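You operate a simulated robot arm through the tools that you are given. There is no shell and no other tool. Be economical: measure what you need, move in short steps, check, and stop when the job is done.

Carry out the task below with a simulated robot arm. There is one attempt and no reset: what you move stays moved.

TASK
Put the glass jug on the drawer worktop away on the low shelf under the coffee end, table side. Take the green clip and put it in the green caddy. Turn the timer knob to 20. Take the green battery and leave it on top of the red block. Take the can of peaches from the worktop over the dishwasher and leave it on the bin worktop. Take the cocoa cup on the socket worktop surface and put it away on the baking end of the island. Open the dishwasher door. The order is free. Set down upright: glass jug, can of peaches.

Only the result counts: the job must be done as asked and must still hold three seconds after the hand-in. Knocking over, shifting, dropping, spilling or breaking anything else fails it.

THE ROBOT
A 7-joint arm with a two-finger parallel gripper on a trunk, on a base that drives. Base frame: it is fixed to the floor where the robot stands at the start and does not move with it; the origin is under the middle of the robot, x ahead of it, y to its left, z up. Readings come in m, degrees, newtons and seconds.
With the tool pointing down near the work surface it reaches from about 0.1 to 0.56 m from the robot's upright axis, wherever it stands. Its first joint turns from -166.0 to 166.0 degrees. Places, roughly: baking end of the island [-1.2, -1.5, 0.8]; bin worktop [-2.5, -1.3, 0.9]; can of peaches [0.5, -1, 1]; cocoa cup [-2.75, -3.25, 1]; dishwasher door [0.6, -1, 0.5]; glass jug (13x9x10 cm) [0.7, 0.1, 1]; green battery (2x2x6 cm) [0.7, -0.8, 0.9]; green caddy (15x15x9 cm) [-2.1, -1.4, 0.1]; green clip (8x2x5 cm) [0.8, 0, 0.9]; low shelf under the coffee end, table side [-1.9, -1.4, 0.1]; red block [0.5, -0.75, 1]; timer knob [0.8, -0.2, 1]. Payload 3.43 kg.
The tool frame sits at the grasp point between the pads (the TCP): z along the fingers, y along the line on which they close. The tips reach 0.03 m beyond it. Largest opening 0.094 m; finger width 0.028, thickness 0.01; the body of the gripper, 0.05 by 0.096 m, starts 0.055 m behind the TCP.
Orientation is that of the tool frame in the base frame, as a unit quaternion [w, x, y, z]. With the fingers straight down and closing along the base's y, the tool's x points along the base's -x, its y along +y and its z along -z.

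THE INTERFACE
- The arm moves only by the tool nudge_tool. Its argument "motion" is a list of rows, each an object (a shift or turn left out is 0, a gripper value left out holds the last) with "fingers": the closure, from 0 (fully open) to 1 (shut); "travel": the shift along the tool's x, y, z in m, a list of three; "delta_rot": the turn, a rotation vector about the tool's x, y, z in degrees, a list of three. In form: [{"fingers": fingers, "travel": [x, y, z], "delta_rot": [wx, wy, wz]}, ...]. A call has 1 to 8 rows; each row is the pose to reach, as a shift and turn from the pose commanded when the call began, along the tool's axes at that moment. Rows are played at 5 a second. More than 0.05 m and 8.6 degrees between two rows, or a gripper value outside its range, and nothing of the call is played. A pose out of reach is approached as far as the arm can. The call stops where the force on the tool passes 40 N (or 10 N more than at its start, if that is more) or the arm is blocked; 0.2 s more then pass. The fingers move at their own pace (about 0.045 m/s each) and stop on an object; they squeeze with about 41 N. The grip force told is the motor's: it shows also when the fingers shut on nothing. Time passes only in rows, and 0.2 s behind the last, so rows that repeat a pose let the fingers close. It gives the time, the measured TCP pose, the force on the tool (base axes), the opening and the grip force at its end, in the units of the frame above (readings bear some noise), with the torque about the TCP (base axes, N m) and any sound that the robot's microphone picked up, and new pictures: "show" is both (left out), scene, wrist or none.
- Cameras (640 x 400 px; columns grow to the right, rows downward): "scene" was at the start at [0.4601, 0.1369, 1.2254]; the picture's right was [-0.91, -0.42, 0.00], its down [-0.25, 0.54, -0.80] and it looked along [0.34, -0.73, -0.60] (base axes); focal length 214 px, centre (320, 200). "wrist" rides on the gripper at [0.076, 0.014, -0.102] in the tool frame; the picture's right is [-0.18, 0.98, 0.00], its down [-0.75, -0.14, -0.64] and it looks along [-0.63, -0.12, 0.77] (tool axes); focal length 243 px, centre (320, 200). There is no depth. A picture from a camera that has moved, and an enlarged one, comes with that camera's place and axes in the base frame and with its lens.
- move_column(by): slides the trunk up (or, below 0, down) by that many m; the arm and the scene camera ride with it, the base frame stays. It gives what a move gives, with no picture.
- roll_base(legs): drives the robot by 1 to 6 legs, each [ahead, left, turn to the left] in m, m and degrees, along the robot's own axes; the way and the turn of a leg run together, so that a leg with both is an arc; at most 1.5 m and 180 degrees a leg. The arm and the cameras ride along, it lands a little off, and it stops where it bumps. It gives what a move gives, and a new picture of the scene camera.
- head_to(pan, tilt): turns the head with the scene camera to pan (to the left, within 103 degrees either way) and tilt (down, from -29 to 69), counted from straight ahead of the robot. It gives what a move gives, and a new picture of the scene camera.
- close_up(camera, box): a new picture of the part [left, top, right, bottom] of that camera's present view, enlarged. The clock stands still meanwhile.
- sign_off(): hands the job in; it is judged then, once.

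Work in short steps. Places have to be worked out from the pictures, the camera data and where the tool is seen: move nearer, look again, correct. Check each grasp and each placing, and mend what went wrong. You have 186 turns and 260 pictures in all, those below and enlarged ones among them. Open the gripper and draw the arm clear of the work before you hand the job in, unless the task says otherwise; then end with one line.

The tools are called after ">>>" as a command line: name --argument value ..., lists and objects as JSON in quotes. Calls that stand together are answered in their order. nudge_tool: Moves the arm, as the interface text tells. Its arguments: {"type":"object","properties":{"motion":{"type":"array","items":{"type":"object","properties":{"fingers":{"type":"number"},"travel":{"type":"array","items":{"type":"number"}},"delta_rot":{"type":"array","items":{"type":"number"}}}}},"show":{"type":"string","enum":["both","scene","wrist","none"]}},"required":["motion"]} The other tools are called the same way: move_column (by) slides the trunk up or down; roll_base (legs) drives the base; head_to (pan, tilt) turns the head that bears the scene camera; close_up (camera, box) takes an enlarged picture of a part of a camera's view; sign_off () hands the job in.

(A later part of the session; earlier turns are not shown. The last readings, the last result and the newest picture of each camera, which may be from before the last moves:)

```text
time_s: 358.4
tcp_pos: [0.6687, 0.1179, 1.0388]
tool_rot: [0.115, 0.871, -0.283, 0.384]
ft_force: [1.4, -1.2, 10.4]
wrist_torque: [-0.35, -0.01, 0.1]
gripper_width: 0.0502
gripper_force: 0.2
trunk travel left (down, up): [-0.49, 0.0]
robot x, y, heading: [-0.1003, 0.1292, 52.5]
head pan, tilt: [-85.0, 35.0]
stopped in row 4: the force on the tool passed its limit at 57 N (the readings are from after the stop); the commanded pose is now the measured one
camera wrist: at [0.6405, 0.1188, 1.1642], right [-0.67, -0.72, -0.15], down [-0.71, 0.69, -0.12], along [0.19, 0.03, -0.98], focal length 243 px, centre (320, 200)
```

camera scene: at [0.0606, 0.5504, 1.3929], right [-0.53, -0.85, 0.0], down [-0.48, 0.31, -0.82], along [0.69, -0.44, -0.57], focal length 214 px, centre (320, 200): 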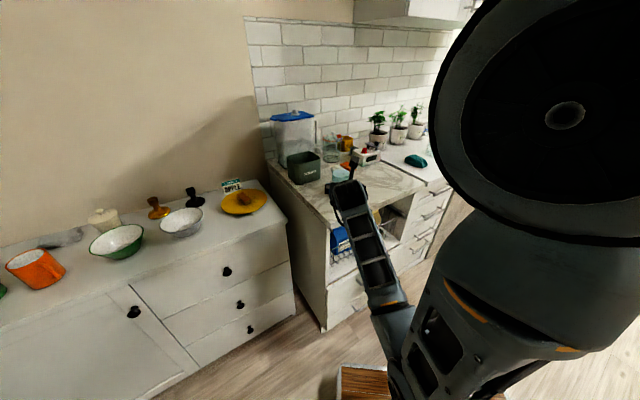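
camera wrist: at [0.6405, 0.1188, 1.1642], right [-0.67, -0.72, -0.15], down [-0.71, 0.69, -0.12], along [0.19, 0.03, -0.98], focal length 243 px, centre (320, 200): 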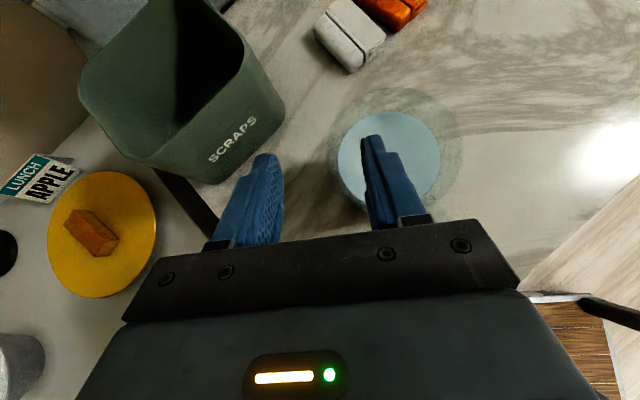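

The liquid surface blocks the inner finger, so a rim pinch is too shallow. I'll grip the handle instead, from its own side. I lift out, back the base off and turn so the tool points along the handle direction.

>>> nudge_tool --motion '[{"travel": [0.033, 0, -0.03]}, {"travel": [0.066, 0, -0.061]}, {"travel": [0.039, 0, -0.09]}, {"travel": [0.012, 0, -0.12]}, {"travel": [-0.015, 0, -0.149], "fingers": 0.3}]' --show "wrist"

>>> roll_base --legs '[[-0.271, 0.107, 0], [0, 0, 45], [-0.455, -0.27, 0]]'

>>> close_up --camera "wrist" --box '[0, 0, 640, 400]'

```text
time_s: 359.6
tcp_pos: [0.5727, 0.1862, 1.1271]
tool_rot: [0.116, 0.872, -0.285, 0.381]
ft_force: [1.0, 0.3, 0.3]
wrist_torque: [0.03, 0.01, 0.01]
gripper_width: 0.0659
gripper_force: 0.0
trunk travel left (down, up): [-0.49, 0.0]
robot x, y, heading: [-0.1028, 0.1322, 52.6]
head pan, tilt: [-85.0, 35.0]
camera wrist: at [0.5444, 0.1862, 1.2527], right [-0.67, -0.72, -0.15], down [-0.71, 0.69, -0.11], along [0.18, 0.03, -0.98], focal length 243 px, centre (320, 200)
```

wrist: 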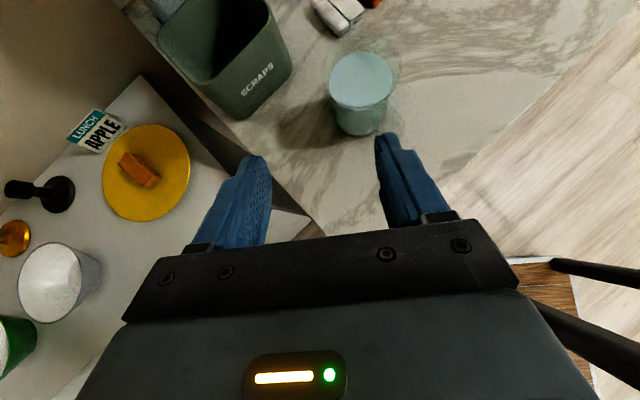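

```text
time_s: 366.4
tcp_pos: [0.4131, 0.0912, 1.127]
tool_rot: [-0.042, 0.914, 0.075, 0.397]
ft_force: [-0.8, -0.1, -0.3]
wrist_torque: [0.01, 0.01, 0.0]
gripper_width: 0.0659
gripper_force: 0.1
trunk travel left (down, up): [-0.49, 0.0]
robot x, y, heading: [-0.0193, -0.4292, 98.1]
head pan, tilt: [-85.0, 35.0]
camera scene: at [-0.2033, -0.0192, 1.3929], right [0.23, -0.97, 0.0], down [-0.56, -0.13, -0.82], along [0.8, 0.19, -0.57], focal length 214 px, centre (320, 200)
```

scene: 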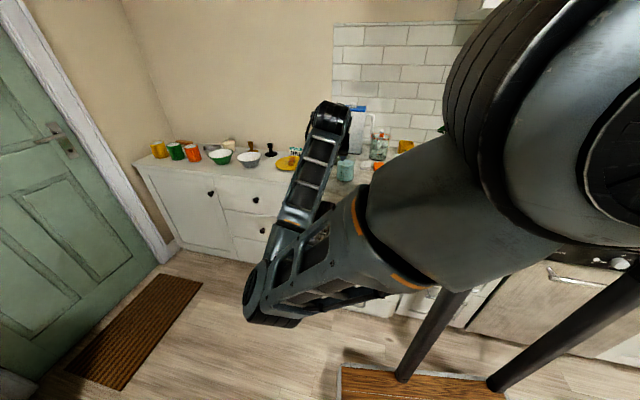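

```text
1.00 times, centred on (320, 200) of wrist (not enlarged: the box is as wide or as high as the picture)
camera zoom: at [0.3943, 0.0722, 1.2528], right [0.04, -0.99, -0.15], down [-0.99, -0.03, -0.11], along [0.11, 0.15, -0.98], focal length 243 px, centre (320, 200)
```

zoom: 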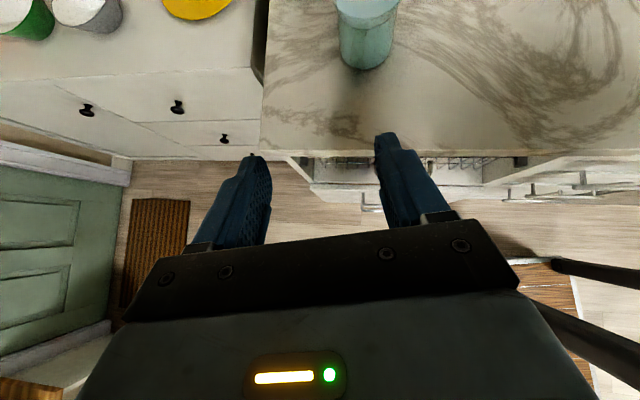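

Zoom on the jug and handle from here.

>>> close_up --camera "wrist" --box '[300, 0, 440, 110]'

```text
3.64 times, centred on (370, 55) of wrist
camera zoom: at [0.3943, 0.0722, 1.2528], right [0.04, -0.99, -0.15], down [-0.99, -0.03, -0.11], along [0.11, 0.15, -0.98], focal length 882 px, centre (138, 727)
```

zoom: 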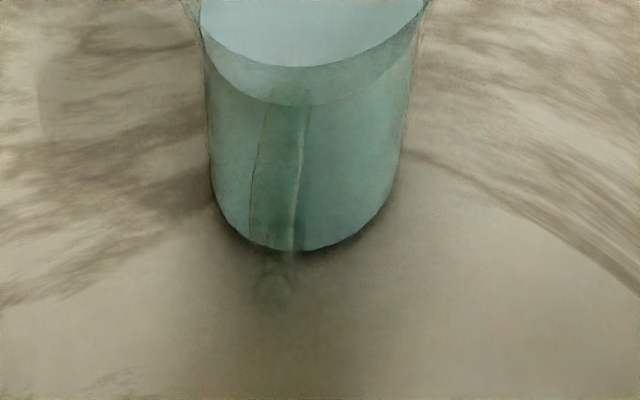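

The handle strap is at ≈[0.598,0.073], ~1.7 cm wide, pointing toward me. I move to 8 cm in front of it, lowering to z≈0.975 and correcting the yaw.

>>> nudge_tool --motion '[{"travel": [-0.008, 0.006, 0.036], "delta_rot": [-3, 0, 2.8]}, {"travel": [-0.017, 0.012, 0.072], "delta_rot": [-6, 0, 5.6]}, {"travel": [-0.025, 0.018, 0.107], "delta_rot": [-9, 0, 8.4]}, {"travel": [-0.034, 0.023, 0.143], "delta_rot": [-11, 0, 10.2]}, {"travel": [-0.042, 0.028, 0.1785], "delta_rot": [-11, 0, 10.2]}]' --show "wrist"

>>> close_up --camera "wrist" --box '[220, 20, 420, 170]'

```text
time_s: 367.6
tcp_pos: [0.5168, 0.0847, 0.9754]
tool_rot: [0.011, 0.917, -0.044, 0.397]
ft_force: [0.3, -0.2, 0.3]
wrist_torque: [-0.01, 0.01, -0.01]
gripper_width: 0.0658
gripper_force: 0.1
trunk travel left (down, up): [-0.49, 0.0]
robot x, y, heading: [-0.0184, -0.4272, 98.6]
head pan, tilt: [-85.0, 35.0]
camera wrist: at [0.4932, 0.0711, 1.1], right [-0.21, -0.97, -0.15], down [-0.97, 0.23, -0.11], along [0.14, 0.12, -0.98], focal length 243 px, centre (320, 200)
```

wrist: 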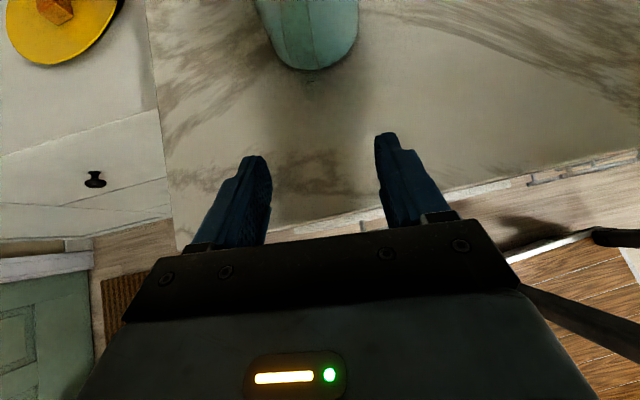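

```text
2.67 times, centred on (320, 95) of wrist
camera zoom: at [0.4932, 0.0711, 1.1], right [-0.21, -0.97, -0.15], down [-0.97, 0.23, -0.11], along [0.14, 0.12, -0.98], focal length 647 px, centre (320, 480)
```

zoom: 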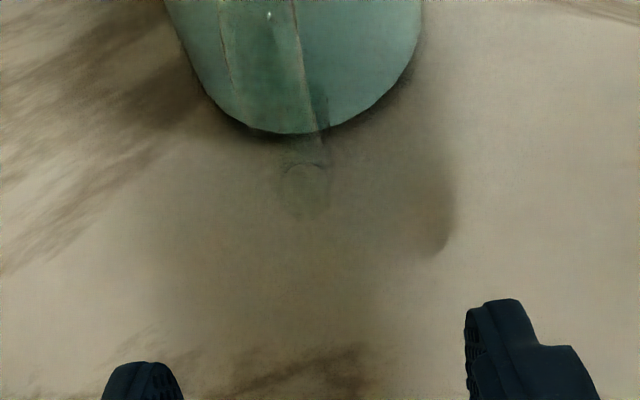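

The strap stands at ≈[0.594,0.077] over z 0.935–1.0; I'm aligned. I advance 8 cm around it.

>>> nudge_tool --motion '[{"travel": [0.018, 0, 0.02]}, {"travel": [0.036, 0.001, 0.04]}, {"travel": [0.0525, 0.002, 0.0585]}]' --show "wrist"

>>> close_up --camera "wrist" --box '[220, 60, 420, 220]'

```text
time_s: 368.4
tcp_pos: [0.5956, 0.0728, 0.9725]
tool_rot: [0.011, 0.917, -0.045, 0.397]
ft_force: [0.3, 0.5, -0.3]
wrist_torque: [-0.01, -0.01, -0.02]
gripper_width: 0.0656
gripper_force: 0.1
trunk travel left (down, up): [-0.49, 0.0]
robot x, y, heading: [-0.0153, -0.4283, 98.3]
head pan, tilt: [-85.0, 35.0]
camera wrist: at [0.5718, 0.0595, 1.098], right [-0.21, -0.97, -0.15], down [-0.97, 0.23, -0.11], along [0.14, 0.12, -0.98], focal length 243 px, centre (320, 200)
```

wrist: 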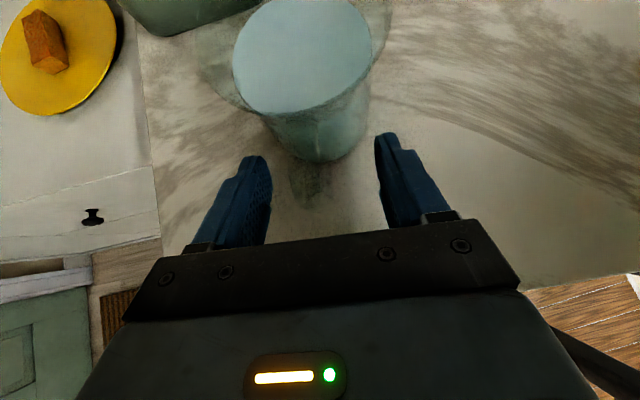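

```text
2.50 times, centred on (320, 140) of wrist
camera zoom: at [0.5718, 0.0595, 1.098], right [-0.21, -0.97, -0.15], down [-0.97, 0.23, -0.11], along [0.14, 0.12, -0.98], focal length 606 px, centre (320, 350)
```

zoom: 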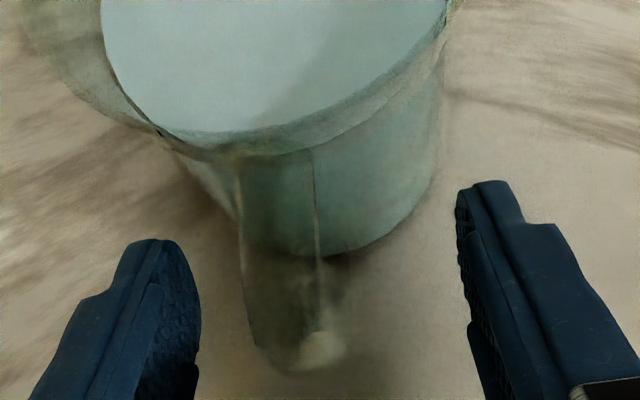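

The handle is between the fingers, slightly left. I shift 6 mm and close.

>>> nudge_tool --motion '[{"travel": [0.004, -0.006, 0.004]}, {"travel": [0.004, -0.006, 0.004], "fingers": 1}, {"travel": [0.004, -0.006, 0.004], "fingers": 1}, {"travel": [0.004, -0.006, 0.004], "fingers": 1}, {"travel": [0.004, -0.006, 0.004], "fingers": 1}]' --show "wrist"

>>> close_up --camera "wrist" --box '[220, 60, 420, 220]'

```text
time_s: 369.6
tcp_pos: [0.6023, 0.0803, 0.9743]
tool_rot: [0.011, 0.917, -0.044, 0.397]
ft_force: [0.2, -0.5, 2.8]
wrist_torque: [-0.31, -0.12, -0.06]
gripper_width: 0.0193
gripper_force: 38.0
trunk travel left (down, up): [-0.49, 0.0]
robot x, y, heading: [-0.0166, -0.4255, 98.2]
head pan, tilt: [-85.0, 35.0]
camera wrist: at [0.5786, 0.0653, 1.0987], right [-0.21, -0.97, -0.15], down [-0.97, 0.23, -0.11], along [0.14, 0.12, -0.98], focal length 243 px, centre (320, 200)
```

wrist: 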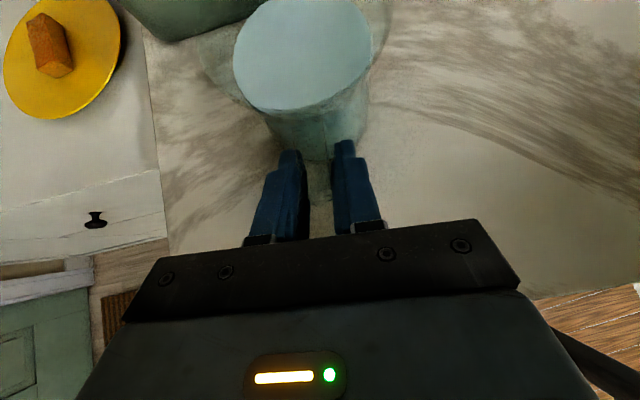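

```text
2.50 times, centred on (320, 140) of wrist
camera zoom: at [0.5786, 0.0653, 1.0987], right [-0.21, -0.97, -0.15], down [-0.97, 0.23, -0.11], along [0.14, 0.12, -0.98], focal length 606 px, centre (320, 350)
```

zoom: 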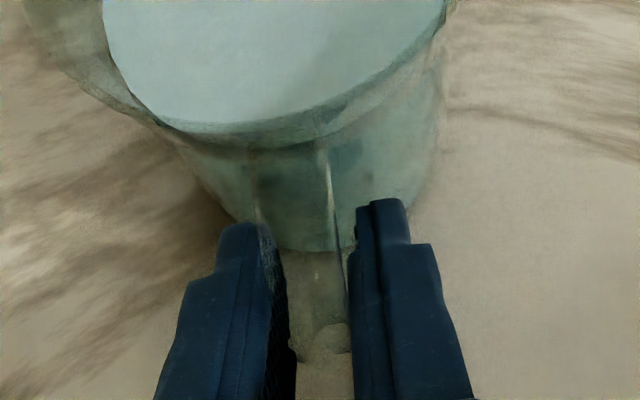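

The handle is gripped (1.9 cm). I lift 3 cm and check for tilt.

>>> nudge_tool --motion '[{"travel": [0.0037, 0, -0.0034]}, {"travel": [0.011, 0, -0.01]}, {"travel": [0.022, 0, -0.02]}]' --show "none"

>>> close_up --camera "wrist" --box '[220, 60, 420, 220]'

```text
time_s: 370.4
tcp_pos: [0.6031, 0.08, 1.0033]
tool_rot: [0.011, 0.917, -0.044, 0.397]
ft_force: [-0.7, 0.0, -4.6]
wrist_torque: [0.0, 0.26, 0.01]
gripper_width: 0.0192
gripper_force: 41.4
trunk travel left (down, up): [-0.49, 0.0]
robot x, y, heading: [-0.0172, -0.428, 98.0]
head pan, tilt: [-85.0, 35.0]
```

```text
2.50 times, centred on (320, 140) of wrist
camera zoom: at [0.5795, 0.0662, 1.129], right [-0.21, -0.97, -0.15], down [-0.97, 0.23, -0.11], along [0.14, 0.12, -0.98], focal length 606 px, centre (320, 350)
```

zoom: 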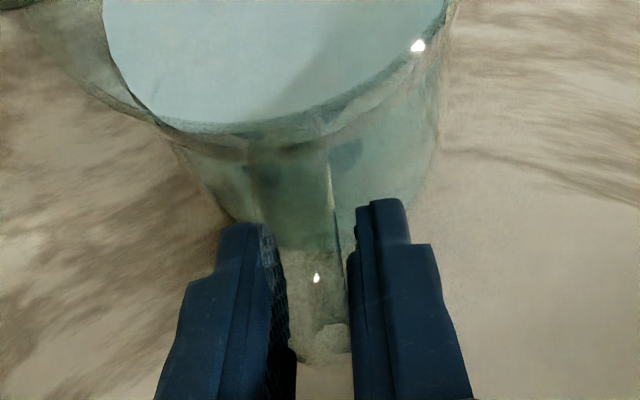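

Jug lifted level (no tilt, 4.6 N). I raise it further, retract, and drive back from the counter, turn, and go to the low shelf.

>>> nudge_tool --motion '[{"travel": [0.03, 0, -0.027]}, {"travel": [0.06, 0, -0.055]}, {"travel": [0.074, 0, -0.068]}, {"travel": [0.047, 0, -0.097]}, {"travel": [0.02, 0, -0.126]}, {"travel": [-0.007, 0, -0.156]}]' --show "none"

>>> roll_base --legs '[[0, 0.6, 0]]'

>>> close_up --camera "wrist" --box '[220, 60, 420, 220]'

```text
time_s: 371.8
tcp_pos: [0.4874, 0.0893, 1.1042]
tool_rot: [0.011, 0.917, -0.045, 0.397]
ft_force: [0.1, -0.2, -5.0]
wrist_torque: [0.0, 0.3, 0.03]
gripper_width: 0.019
gripper_force: 40.8
trunk travel left (down, up): [-0.49, 0.0]
robot x, y, heading: [-0.0195, -0.4259, 98.3]
head pan, tilt: [-85.0, 35.0]
```

```text
time_s: 375.1
tcp_pos: [-0.0979, 0.0026, 1.1043]
tool_rot: [0.01, 0.916, -0.044, 0.397]
ft_force: [0.4, -0.6, -3.7]
wrist_torque: [0.01, 0.3, 0.01]
gripper_width: 0.0193
gripper_force: 40.6
trunk travel left (down, up): [-0.49, 0.0]
robot x, y, heading: [-0.602, -0.5107, 97.9]
head pan, tilt: [-85.0, 35.0]
camera scene: at [-0.7881, -0.1028, 1.3929], right [0.23, -0.97, 0.0], down [-0.56, -0.13, -0.82], along [0.8, 0.19, -0.57], focal length 214 px, centre (320, 200)
```

scene: 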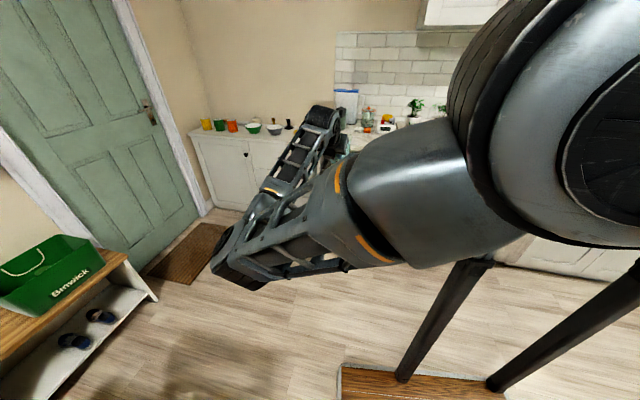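

```text
2.50 times, centred on (320, 140) of wrist
camera zoom: at [-0.1219, -0.0105, 1.2293], right [-0.22, -0.96, -0.15], down [-0.97, 0.23, -0.11], along [0.14, 0.12, -0.98], focal length 606 px, centre (320, 350)
```

zoom: 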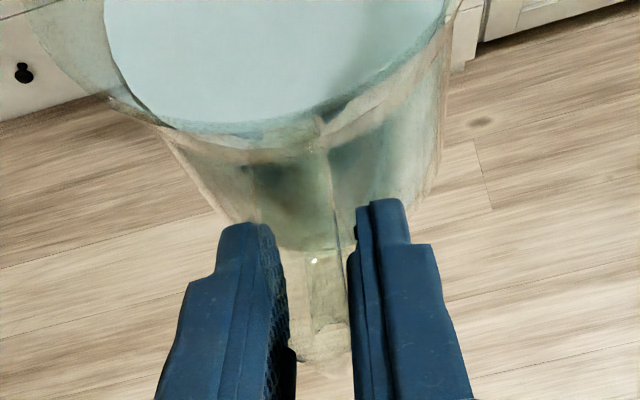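

Stable. I turn to heading 0 and reverse along the corridor to the shelf.

>>> roll_base --legs '[[0, 0, -97.9], [-1.3, 0, 0], [-0.294, 0.09, 0]]'

>>> move_column --by -0.49

>>> head_to --pan -80 --tilt 40

```text
time_s: 387.6
tcp_pos: [-1.7747, -0.968, 1.1031]
tool_rot: [-0.311, -0.556, 0.73, -0.248]
ft_force: [0.4, 0.3, -3.9]
wrist_torque: [0.3, -0.06, 0.01]
gripper_width: 0.0194
gripper_force: 40.2
trunk travel left (down, up): [-0.49, 0.0]
robot x, y, heading: [-2.1994, -0.383, -1.2]
head pan, tilt: [-85.0, 35.0]
camera scene: at [-1.7644, -0.2678, 1.3929], right [-1.0, -0.06, 0.0], down [-0.04, 0.57, -0.82], along [0.05, -0.82, -0.57], focal length 214 px, centre (320, 200)
```

scene: 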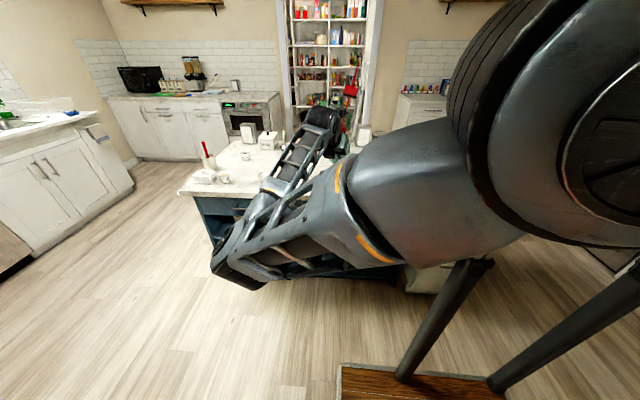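

```text
refused: -0.49 is not a number from -0.4 to 0.4
```

```text
time_s: 388.2
tcp_pos: [-1.7752, -0.9674, 1.1038]
tool_rot: [-0.311, -0.558, 0.729, -0.248]
ft_force: [-0.6, 0.1, -3.9]
wrist_torque: [0.26, -0.04, -0.01]
gripper_width: 0.0194
gripper_force: 41.0
trunk travel left (down, up): [-0.49, 0.0]
robot x, y, heading: [-2.2003, -0.3896, -1.4]
head pan, tilt: [-80.0, 40.0]
camera scene: at [-1.7573, -0.2639, 1.3854], right [-0.99, -0.15, 0.0], down [-0.1, 0.64, -0.77], along [0.11, -0.76, -0.64], focal length 214 px, centre (320, 200)
```

scene: 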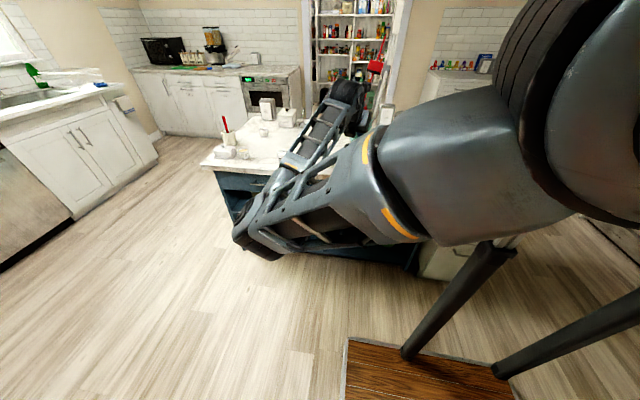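

I lower the trunk in two steps.

>>> move_column --by -0.4

>>> move_column --by -0.09

>>> nudge_tool --motion '[{"travel": [-0.033, 0, 0.03]}, {"travel": [-0.066, 0, 0.061]}, {"travel": [-0.099, 0, 0.091]}, {"travel": [-0.132, 0, 0.122]}, {"travel": [-0.165, 0, 0.152]}, {"travel": [-0.199, 0, 0.183]}]' --show "both"

```text
time_s: 392.1
tcp_pos: [-1.7749, -0.9679, 0.703]
tool_rot: [-0.31, -0.557, 0.729, -0.248]
ft_force: [0.2, -0.1, -4.8]
wrist_torque: [0.26, -0.01, 0.04]
gripper_width: 0.0192
gripper_force: 41.8
trunk travel left (down, up): [-0.09, 0.4]
robot x, y, heading: [-2.1993, -0.3818, -1.5]
head pan, tilt: [-80.0, 40.0]
```

```text
time_s: 393.3
tcp_pos: [-1.7753, -0.968, 0.615]
tool_rot: [-0.31, -0.557, 0.729, -0.248]
ft_force: [0.6, 0.0, -4.7]
wrist_torque: [0.29, -0.07, -0.03]
gripper_width: 0.0194
gripper_force: 41.4
trunk travel left (down, up): [0.0, 0.49]
robot x, y, heading: [-2.1971, -0.3877, -1.5]
head pan, tilt: [-80.0, 40.0]
```

```text
time_s: 394.7
tcp_pos: [-1.7718, -0.9649, 0.3414]
tool_rot: [-0.311, -0.557, 0.729, -0.249]
ft_force: [-0.2, -0.6, -4.7]
wrist_torque: [0.29, -0.01, -0.02]
gripper_width: 0.0192
gripper_force: 40.5
trunk travel left (down, up): [0.0, 0.49]
robot x, y, heading: [-2.1996, -0.3855, -1.4]
head pan, tilt: [-80.0, 40.0]
camera scene: at [-1.7574, -0.2638, 0.8954], right [-0.99, -0.15, 0.0], down [-0.1, 0.64, -0.77], along [0.11, -0.76, -0.64], focal length 214 px, centre (320, 200)
camera wrist: at [-1.7819, -0.9382, 0.4677], right [-0.92, 0.37, -0.15], down [0.39, 0.91, -0.11], along [0.1, -0.16, -0.98], focal length 243 px, centre (320, 200)
```

scene: 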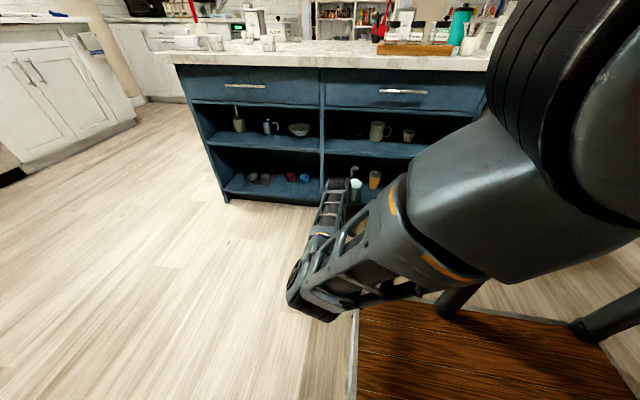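
wrist: 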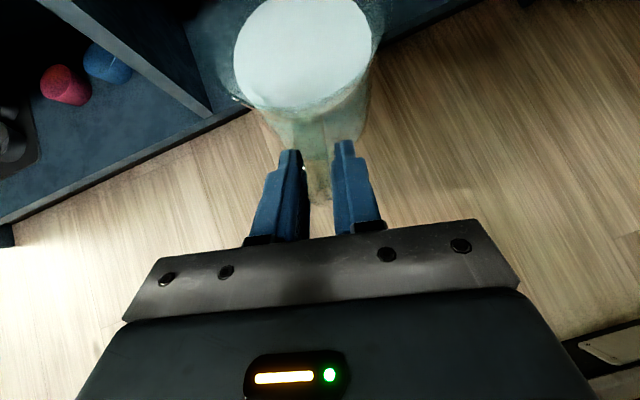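

I lower to jug-bottom ≈0.13, then slide it in by driving right.

>>> nudge_tool --motion '[{"travel": [-0.03, 0, 0.027]}, {"travel": [-0.06, 0, 0.054]}, {"travel": [-0.09, 0, 0.08]}, {"travel": [-0.115, 0, 0.105]}]' --show "none"

>>> roll_base --legs '[[0.012, -0.17, 0]]'

>>> close_up --camera "wrist" --box '[0, 0, 640, 400]'

```text
time_s: 395.7
tcp_pos: [-1.7659, -0.9636, 0.1866]
tool_rot: [-0.31, -0.557, 0.729, -0.248]
ft_force: [-0.2, -0.2, -4.1]
wrist_torque: [0.31, -0.06, 0.01]
gripper_width: 0.0192
gripper_force: 41.1
trunk travel left (down, up): [0.0, 0.49]
robot x, y, heading: [-2.1993, -0.385, -1.8]
head pan, tilt: [-80.0, 40.0]
```

```text
time_s: 397.1
tcp_pos: [-1.7571, -1.129, 0.1882]
tool_rot: [-0.31, -0.559, 0.728, -0.249]
ft_force: [0.0, -0.1, -5.1]
wrist_torque: [0.3, -0.07, 0.01]
gripper_width: 0.0196
gripper_force: 40.8
trunk travel left (down, up): [0.0, 0.49]
robot x, y, heading: [-2.1897, -0.5527, -1.3]
head pan, tilt: [-80.0, 40.0]
camera scene: at [-1.7498, -0.4301, 0.8953], right [-0.99, -0.15, 0.0], down [-0.1, 0.64, -0.77], along [0.12, -0.76, -0.64], focal length 214 px, centre (320, 200)
```

scene: 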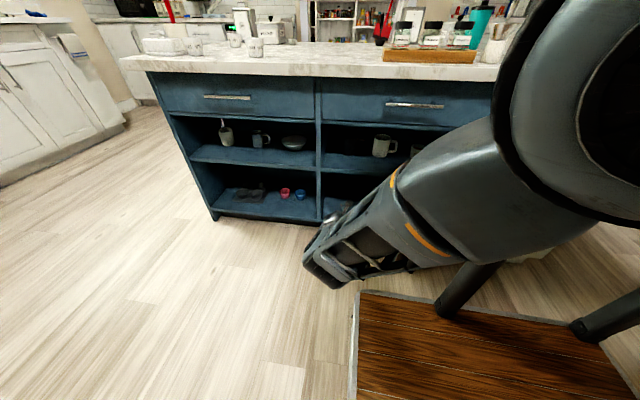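

```text
1.00 times, centred on (320, 200) of wrist (not enlarged: the box is as wide or as high as the picture)
camera zoom: at [-1.7677, -1.1036, 0.3127], right [-0.92, 0.37, -0.15], down [0.39, 0.92, -0.11], along [0.1, -0.16, -0.98], focal length 243 px, centre (320, 200)
```

zoom: 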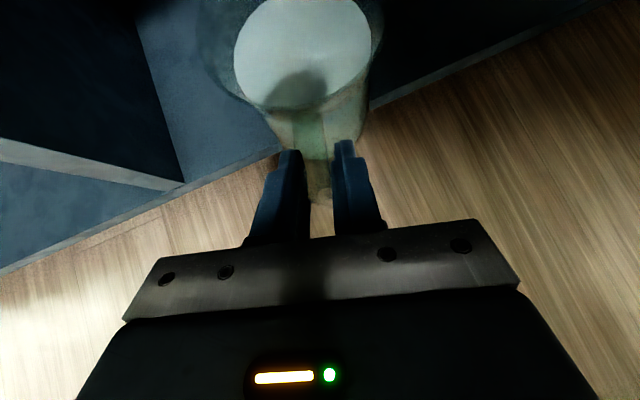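

Clear of the divider; the jug is over the shelf lip. I continue 12.5 cm in.

>>> roll_base --legs '[[0.0, -0.125, 0]]'

>>> nudge_tool --motion '[{"travel": [-0.008, 0, 0.007]}, {"travel": [-0.015, 0, 0.0135]}]' --show "wrist"

```text
time_s: 398.4
tcp_pos: [-1.7613, -1.258, 0.1874]
tool_rot: [-0.311, -0.559, 0.728, -0.248]
ft_force: [-0.3, -0.3, -4.2]
wrist_torque: [0.26, -0.08, -0.01]
gripper_width: 0.0194
gripper_force: 40.3
trunk travel left (down, up): [0.0, 0.49]
robot x, y, heading: [-2.1918, -0.6848, -1.3]
head pan, tilt: [-80.0, 40.0]
camera scene: at [-1.7527, -0.558, 0.8953], right [-0.99, -0.15, 0.0], down [-0.1, 0.64, -0.77], along [0.12, -0.76, -0.64], focal length 214 px, centre (320, 200)
```

scene: 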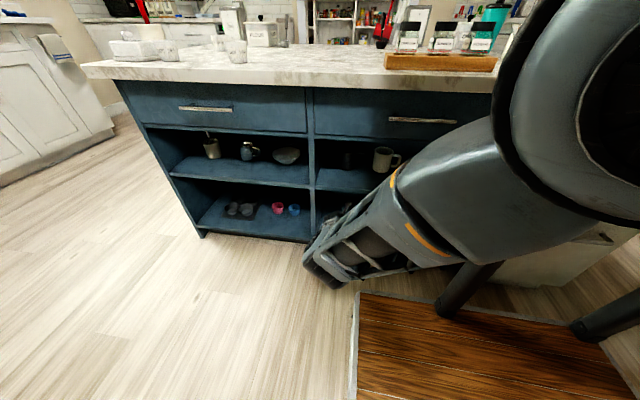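

```text
time_s: 399.0
tcp_pos: [-1.7598, -1.2594, 0.1693]
tool_rot: [-0.311, -0.558, 0.728, -0.25]
ft_force: [-2.3, 2.6, 21.6]
wrist_torque: [-0.39, 0.6, -0.2]
gripper_width: 0.0194
gripper_force: 40.1
trunk travel left (down, up): [0.0, 0.49]
robot x, y, heading: [-2.193, -0.6815, -1.4]
head pan, tilt: [-80.0, 40.0]
camera wrist: at [-1.7697, -1.2317, 0.2947], right [-0.92, 0.37, -0.15], down [0.39, 0.92, -0.11], along [0.1, -0.16, -0.98], focal length 243 px, centre (320, 200)
```

wrist: 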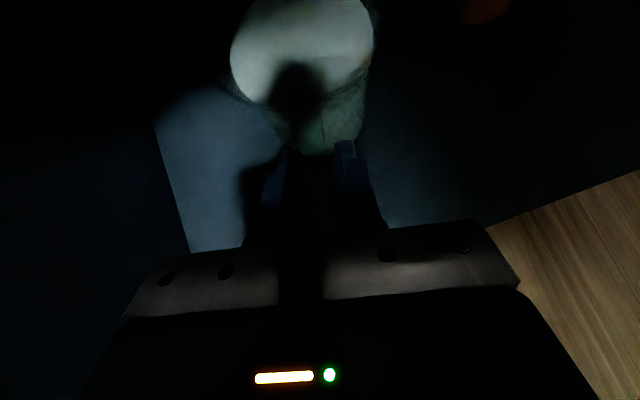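

The jug rests on the shelf. I ease up 2 mm, open, and withdraw by driving left.

>>> nudge_tool --motion '[{"travel": [0.0015, 0, -0.0014]}, {"travel": [0.0015, 0, -0.0014], "fingers": 0.6}, {"travel": [0.0015, 0, -0.0014], "fingers": 0.5}, {"travel": [0.0015, 0, -0.0014], "fingers": 0.5}]' --show "none"

>>> roll_base --legs '[[0, 0.2, 0]]'

>>> close_up --camera "wrist" --box '[0, 0, 640, 400]'

```text
time_s: 400.0
tcp_pos: [-1.7589, -1.2566, 0.1695]
tool_rot: [-0.31, -0.559, 0.729, -0.248]
ft_force: [0.2, -0.8, -0.1]
wrist_torque: [-0.01, -0.01, -0.02]
gripper_width: 0.047
gripper_force: 0.1
trunk travel left (down, up): [0.0, 0.49]
robot x, y, heading: [-2.1971, -0.6817, -1.5]
head pan, tilt: [-80.0, 40.0]
```

```text
time_s: 401.6
tcp_pos: [-1.7548, -1.0541, 0.17]
tool_rot: [-0.311, -0.559, 0.728, -0.249]
ft_force: [0.7, 0.6, 0.2]
wrist_torque: [-0.01, 0.03, 0.0]
gripper_width: 0.0471
gripper_force: 0.0
trunk travel left (down, up): [0.0, 0.49]
robot x, y, heading: [-2.1938, -0.4778, -1.2]
head pan, tilt: [-80.0, 40.0]
camera scene: at [-1.7485, -0.3552, 0.8954], right [-0.99, -0.15, 0.0], down [-0.1, 0.64, -0.77], along [0.12, -0.76, -0.64], focal length 214 px, centre (320, 200)
```

scene: 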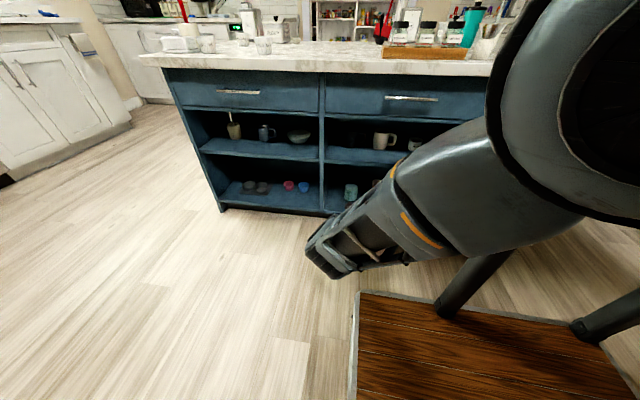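

```text
1.00 times, centred on (320, 200) of wrist (not enlarged: the box is as wide or as high as the picture)
camera zoom: at [-1.7647, -1.0278, 0.2947], right [-0.92, 0.37, -0.15], down [0.39, 0.92, -0.11], along [0.1, -0.16, -0.98], focal length 243 px, centre (320, 200)
```

zoom: 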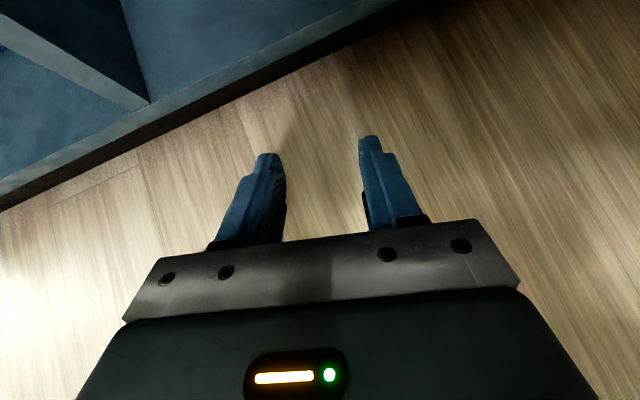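

The jug stands upright on the low shelf. Last: the dishwasher (handle bar ≈ x 0.56, z 0.64, y −0.80…−1.25). I drive there with the arm still low and raise the trunk.

>>> roll_base --legs '[[1.4, 0, 1.2], [0.35, 0, 0], [0, 0, 90], [-0.92, 0, 0]]'

>>> move_column --by 0.4

>>> nudge_tool --motion '[{"travel": [0.0, 0, 0], "delta_rot": [0, 5, 5]}, {"travel": [0.0, 0, 0], "delta_rot": [0, 8, 12]}, {"travel": [0.0, 0, 0], "delta_rot": [0, 10, 19]}, {"travel": [0.0, 0, 0], "delta_rot": [0, 12, 27]}]' --show "wrist"

```text
time_s: 418.6
tcp_pos: [0.1191, -0.9479, 0.1691]
tool_rot: [0.039, 0.911, -0.11, 0.395]
ft_force: [-0.8, -0.9, 0.2]
wrist_torque: [-0.01, 0.0, 0.01]
gripper_width: 0.0469
gripper_force: 0.1
trunk travel left (down, up): [0.0, 0.49]
robot x, y, heading: [-0.4479, -1.3939, 89.8]
head pan, tilt: [-80.0, 40.0]
camera scene: at [-0.5768, -0.9561, 0.8954], right [0.17, -0.99, 0.0], down [-0.63, -0.11, -0.77], along [0.75, 0.13, -0.64], focal length 214 px, centre (320, 200)
```

scene: 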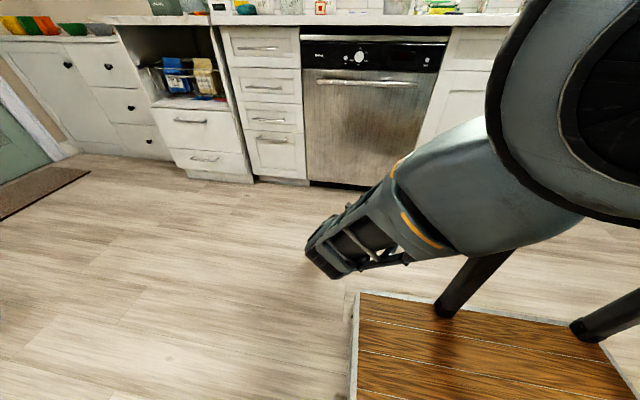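

```text
time_s: 422.5
tcp_pos: [0.1194, -0.9487, 0.5694]
tool_rot: [0.039, 0.911, -0.111, 0.395]
ft_force: [-0.2, 0.7, 0.3]
wrist_torque: [0.04, 0.02, -0.02]
gripper_width: 0.0471
gripper_force: 0.0
trunk travel left (down, up): [-0.4, 0.09]
robot x, y, heading: [-0.4422, -1.3916, 89.8]
head pan, tilt: [-80.0, 40.0]
```

```text
time_s: 423.5
tcp_pos: [0.1202, -0.9499, 0.5698]
tool_rot: [-0.041, 0.814, -0.315, 0.487]
ft_force: [0.5, 0.3, -0.5]
wrist_torque: [0.0, 0.0, 0.01]
gripper_width: 0.0471
gripper_force: 0.0
trunk travel left (down, up): [-0.4, 0.09]
robot x, y, heading: [-0.4482, -1.3933, 90.1]
head pan, tilt: [-80.0, 40.0]
camera wrist: at [0.0547, -0.9783, 0.6754], right [-0.53, -0.68, -0.51], down [-0.71, 0.68, -0.19], along [0.48, 0.26, -0.84], focal length 243 px, centre (320, 200)
```

wrist: 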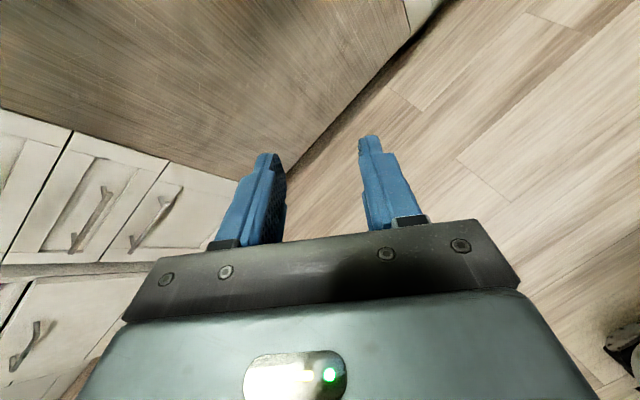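

Handle bar: z≈0.68, y −0.74…−1.20. I finish rolling the tool so the fingers close vertically, and raise to handle height.

>>> nudge_tool --motion '[{"travel": [0.0105, -0.005, -0.007], "delta_rot": [2.85, -0.5, 7.1]}, {"travel": [0.021, -0.01, -0.0145], "delta_rot": [5.7, -1.1, 14.2]}, {"travel": [0.0315, -0.0155, -0.022], "delta_rot": [8.5, -1.6, 21.3]}, {"travel": [0.042, -0.0205, -0.029], "delta_rot": [11.4, -2.1, 28.4]}, {"travel": [0.0525, -0.0255, -0.036], "delta_rot": [14.2, -2.7, 35.5]}, {"travel": [0.063, -0.031, -0.0435], "delta_rot": [17.1, -3.2, 42.6]}, {"travel": [0.0735, -0.036, -0.051], "delta_rot": [20, -3.8, 49.7]}, {"travel": [0.084, -0.041, -0.058], "delta_rot": [22.8, -4.3, 56.8]}]' --show "wrist"

```text
time_s: 425.3
tcp_pos: [0.1332, -0.9565, 0.7038]
tool_rot: [-0.416, 0.59, -0.552, 0.418]
ft_force: [0.4, 0.0, 0.1]
wrist_torque: [0.02, -0.03, -0.02]
gripper_width: 0.0469
gripper_force: 0.1
out of reach, approached as far as the arm can: row 7, 8
trunk travel left (down, up): [-0.4, 0.09]
robot x, y, heading: [-0.4468, -1.3955, 90.2]
head pan, tilt: [-80.0, 40.0]
camera wrist: at [0.0347, -1.0344, 0.7243], right [-0.31, 0.14, -0.94], down [-0.6, 0.74, 0.31], along [0.74, 0.66, -0.14], focal length 243 px, centre (320, 200)
```

wrist: 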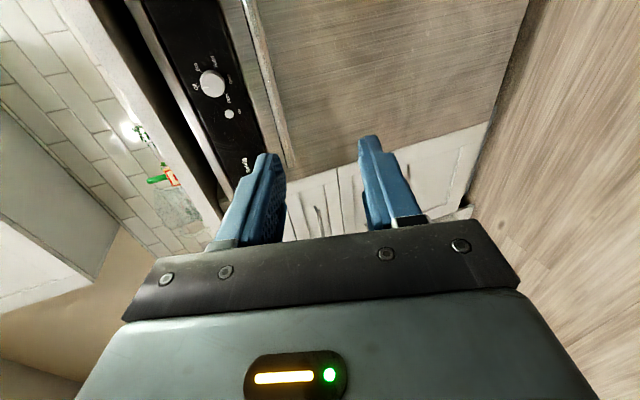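

The bar is at z≈0.683. I drive 0.33 m toward it, then advance to straddle the bar.

>>> roll_base --legs '[[0, -0.33, 0]]'

>>> nudge_tool --motion '[{"travel": [0, 0.0196, 0.006], "fingers": 0.3}, {"travel": [0.001, 0.011, 0.033]}, {"travel": [0.002, 0.002, 0.06]}]' --show "wrist"

```text
time_s: 427.4
tcp_pos: [0.4663, -0.9596, 0.7036]
tool_rot: [-0.414, 0.589, -0.554, 0.418]
ft_force: [-1.0, 0.7, -3.7]
wrist_torque: [0.06, 0.04, 0.01]
gripper_width: 0.0494
gripper_force: 2.0
trunk travel left (down, up): [-0.4, 0.09]
robot x, y, heading: [-0.1169, -1.3964, 89.6]
head pan, tilt: [-80.0, 40.0]
camera scene: at [-0.2444, -0.9568, 1.2953], right [0.17, -0.99, 0.0], down [-0.63, -0.11, -0.77], along [0.76, 0.13, -0.64], focal length 214 px, centre (320, 200)
```

scene: 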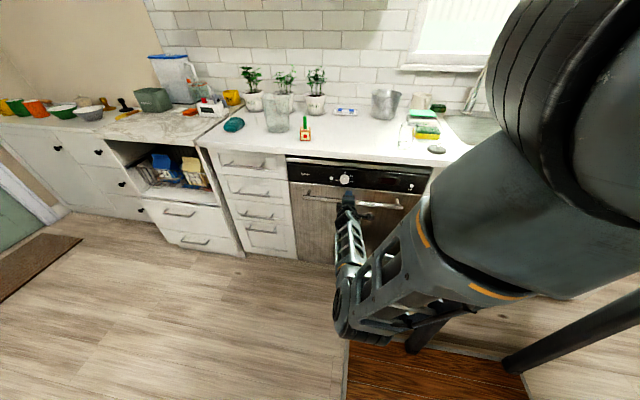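

```text
time_s: 428.1
tcp_pos: [0.4873, -0.9622, 0.6825]
tool_rot: [-0.416, 0.591, -0.551, 0.418]
ft_force: [-61.0, -4.1, 23.1]
wrist_torque: [-0.12, -2.95, -0.74]
gripper_width: 0.0672
gripper_force: 1.3
trunk travel left (down, up): [-0.4, 0.09]
robot x, y, heading: [-0.1167, -1.3946, 90.0]
head pan, tilt: [-80.0, 40.0]
stopped in row 3: the force on the tool passed its limit at 195 N (the readings are from after the stop); the commanded pose is now the measured one
camera wrist: at [0.389, -1.0417, 0.7026], right [-0.31, 0.14, -0.94], down [-0.6, 0.74, 0.3], along [0.74, 0.66, -0.14], focal length 243 px, centre (320, 200)
```

wrist: 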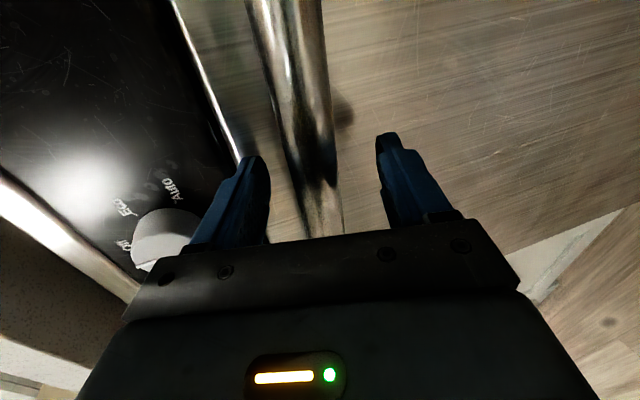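

The fingers straddle the bar with tips on the door. I back off 6 mm and close on the bar.

>>> nudge_tool --motion '[{"travel": [0, 0, -0.007]}, {"travel": [0, 0, -0.007], "fingers": 1}, {"travel": [0, 0, -0.007], "fingers": 1}, {"travel": [0, 0, -0.007], "fingers": 1}, {"travel": [0, 0, -0.007], "fingers": 1}]' --show "wrist"

```text
time_s: 429.3
tcp_pos: [0.4839, -0.9625, 0.6831]
tool_rot: [-0.416, 0.589, -0.553, 0.418]
ft_force: [7.6, -0.3, 9.1]
wrist_torque: [0.73, -0.07, -0.49]
gripper_width: 0.0271
gripper_force: 44.9
trunk travel left (down, up): [-0.4, 0.09]
robot x, y, heading: [-0.119, -1.3906, 89.5]
head pan, tilt: [-80.0, 40.0]
camera wrist: at [0.3846, -1.0416, 0.7038], right [-0.31, 0.14, -0.94], down [-0.6, 0.74, 0.31], along [0.74, 0.66, -0.14], focal length 243 px, centre (320, 200)
```

wrist: 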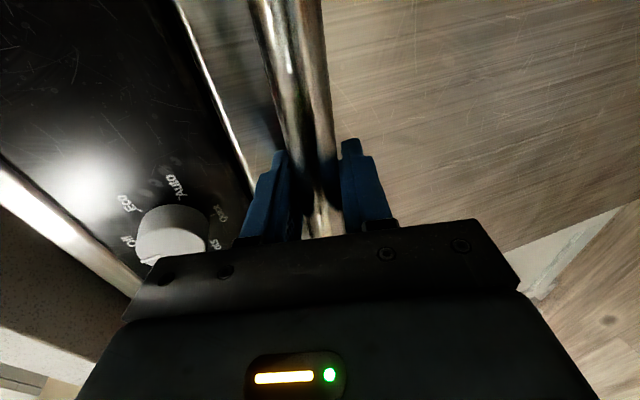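

Bar gripped. I pull it out along the door's arc (first ~10°).

>>> nudge_tool --motion '[{"travel": [-0.001, 0.0075, -0.0185]}, {"travel": [-0.002, 0.015, -0.037]}, {"travel": [-0.003, 0.025, -0.055]}, {"travel": [-0.004, 0.035, -0.073]}, {"travel": [-0.005, 0.0456, -0.09]}]' --show "scene"

```text
time_s: 430.6
tcp_pos: [0.3813, -0.9633, 0.6612]
tool_rot: [-0.41, 0.591, -0.557, 0.415]
ft_force: [5.1, 0.9, -14.6]
wrist_torque: [1.28, 0.12, 0.36]
gripper_width: 0.0271
gripper_force: 45.0
trunk travel left (down, up): [-0.4, 0.09]
robot x, y, heading: [-0.1166, -1.3928, 89.7]
head pan, tilt: [-80.0, 40.0]
stopped in row 5: the force on the tool passed its limit at 44 N (the readings are from after the stop); the commanded pose is now the measured one
camera scene: at [-0.2446, -0.9567, 1.2956], right [0.17, -0.99, 0.0], down [-0.63, -0.11, -0.77], along [0.76, 0.13, -0.64], focal length 214 px, centre (320, 200)
```

scene: 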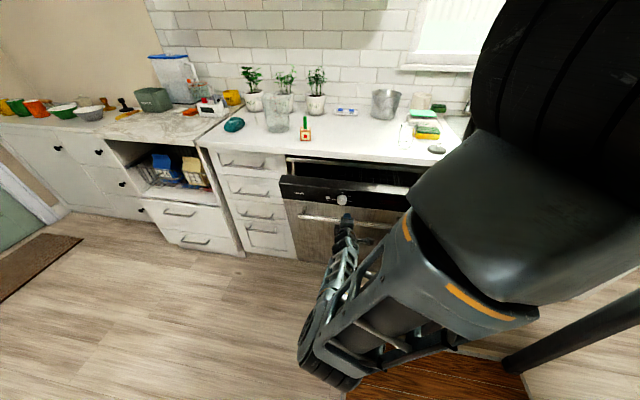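

The door is opening. I continue along the arc to ~22°.

>>> nudge_tool --motion '[{"travel": [-0.001, 0.009, -0.017]}, {"travel": [-0.002, 0.0185, -0.034]}, {"travel": [-0.003, 0.029, -0.0505]}, {"travel": [-0.004, 0.041, -0.067]}, {"travel": [-0.005, 0.0535, -0.083]}, {"travel": [-0.006, 0.067, -0.098]}]' --show "none"

>>> roll_base --legs '[[0, 0.05, 0]]'

```text
time_s: 432.1
tcp_pos: [0.2678, -0.9627, 0.6298]
tool_rot: [-0.41, 0.591, -0.557, 0.416]
ft_force: [11.8, -0.3, -16.9]
wrist_torque: [1.63, 0.06, 0.44]
gripper_width: 0.0232
gripper_force: 45.6
trunk travel left (down, up): [-0.4, 0.09]
robot x, y, heading: [-0.1164, -1.3948, 89.6]
head pan, tilt: [-80.0, 40.0]
stopped in row 6: the force on the tool passed its limit at 43 N (the readings are from after the stop); the commanded pose is now the measured one
```

```text
time_s: 432.8
tcp_pos: [0.2604, -0.9625, 0.6271]
tool_rot: [-0.408, 0.591, -0.56, 0.413]
ft_force: [5.8, -1.0, -6.5]
wrist_torque: [1.49, 0.01, 0.03]
gripper_width: 0.0223
gripper_force: 45.0
trunk travel left (down, up): [-0.4, 0.09]
robot x, y, heading: [-0.1253, -1.3977, 89.6]
head pan, tilt: [-80.0, 40.0]
stopped in leg 1: the force on the tool passed its limit at 78 N (the readings are from after the stop); the commanded pose is now the measured one
camera scene: at [-0.2523, -0.9569, 1.2957], right [0.17, -0.99, 0.0], down [-0.63, -0.11, -0.77], along [0.76, 0.13, -0.64], focal length 214 px, centre (320, 200)
```

scene: 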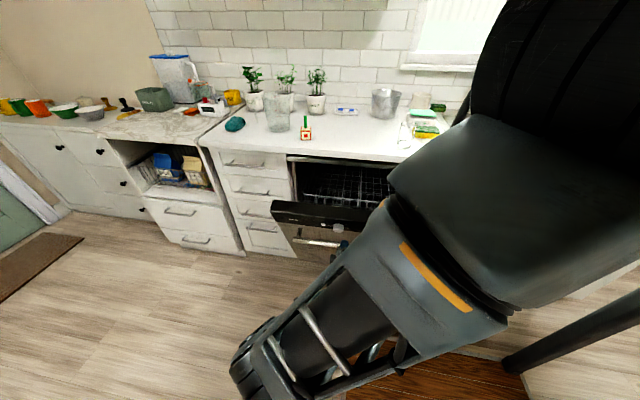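

The door is ~25° open and the arm is folded. I release the handle, back off, and see whether it stays.

>>> nudge_tool --motion '[{"fingers": 0.1}, {"fingers": 0}, {"fingers": 0}]' --show "none"

>>> roll_base --legs '[[0, 0.12, 0]]'

```text
time_s: 433.6
tcp_pos: [0.2595, -0.9622, 0.6277]
tool_rot: [-0.408, 0.592, -0.559, 0.413]
ft_force: [0.0, -0.3, -0.3]
wrist_torque: [-0.02, 0.02, -0.02]
gripper_width: 0.092
gripper_force: 0.0
trunk travel left (down, up): [-0.4, 0.09]
robot x, y, heading: [-0.12, -1.3958, 89.8]
head pan, tilt: [-80.0, 40.0]
```

```text
time_s: 434.9
tcp_pos: [0.1356, -0.9606, 0.6274]
tool_rot: [-0.407, 0.592, -0.558, 0.415]
ft_force: [0.0, 0.3, 0.4]
wrist_torque: [0.0, 0.02, -0.01]
gripper_width: 0.0938
gripper_force: 0.0
trunk travel left (down, up): [-0.4, 0.09]
robot x, y, heading: [-0.249, -1.3974, 89.7]
head pan, tilt: [-80.0, 40.0]
camera scene: at [-0.3764, -0.9561, 1.2954], right [0.17, -0.99, 0.0], down [-0.63, -0.11, -0.77], along [0.76, 0.13, -0.64], focal length 214 px, centre (320, 200)
```

scene: 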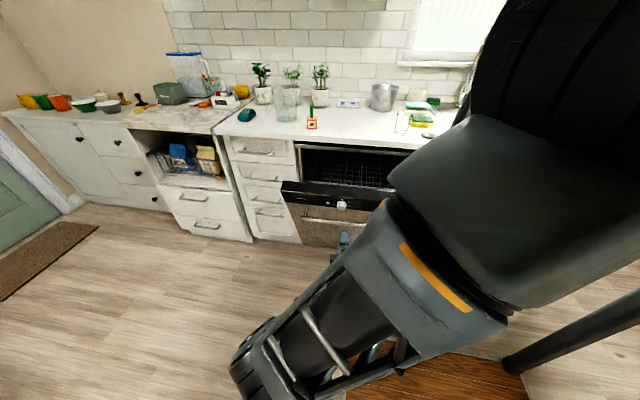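

The door stays partly open. I raise the tool above the door's top edge and reach over it.

>>> move_column --by 0.09

>>> nudge_tool --motion '[{"travel": [0, -0.035, -0.011], "fingers": 1}, {"travel": [0, -0.07, -0.022]}, {"travel": [0, -0.105, -0.033]}, {"travel": [0, -0.14, -0.045]}, {"travel": [0, -0.175, -0.056]}, {"travel": [0, -0.2, -0.064]}]' --show "none"

>>> roll_base --legs '[[0, -0.22, 0]]'

```text
time_s: 436.1
tcp_pos: [0.1364, -0.9623, 0.7165]
tool_rot: [-0.408, 0.591, -0.559, 0.415]
ft_force: [0.7, 0.0, -0.9]
wrist_torque: [-0.02, 0.03, 0.0]
gripper_width: 0.094
gripper_force: 0.0
trunk travel left (down, up): [-0.49, 0.0]
robot x, y, heading: [-0.2485, -1.3918, 89.7]
head pan, tilt: [-80.0, 40.0]
```

```text
time_s: 437.5
tcp_pos: [0.1401, -0.9529, 0.9265]
tool_rot: [-0.407, 0.592, -0.559, 0.415]
ft_force: [-0.1, -0.3, 1.4]
wrist_torque: [0.03, -0.04, 0.0]
gripper_width: 0.0001
gripper_force: 25.8
trunk travel left (down, up): [-0.49, 0.0]
robot x, y, heading: [-0.2479, -1.3938, 89.8]
head pan, tilt: [-80.0, 40.0]
```

```text
time_s: 439.2
tcp_pos: [0.3574, -0.9554, 0.9275]
tool_rot: [-0.408, 0.591, -0.558, 0.415]
ft_force: [-0.1, -1.5, 0.1]
wrist_torque: [-0.02, 0.01, 0.0]
gripper_width: 0.0
gripper_force: 32.7
trunk travel left (down, up): [-0.49, 0.0]
robot x, y, heading: [-0.0245, -1.3964, 89.3]
head pan, tilt: [-80.0, 40.0]
camera scene: at [-0.1585, -0.9573, 1.3854], right [0.17, -0.99, 0.0], down [-0.63, -0.11, -0.77], along [0.76, 0.13, -0.64], focal length 214 px, centre (320, 200)
```

scene: 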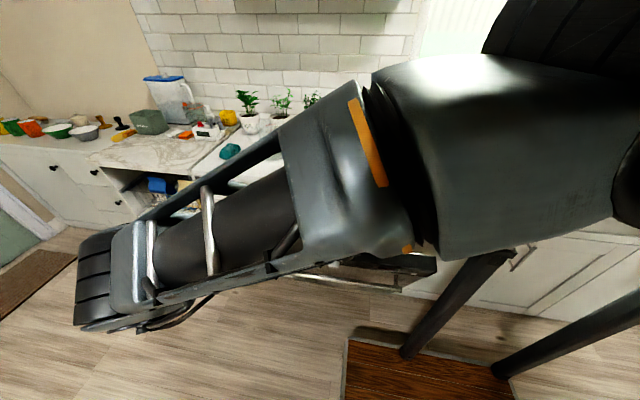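

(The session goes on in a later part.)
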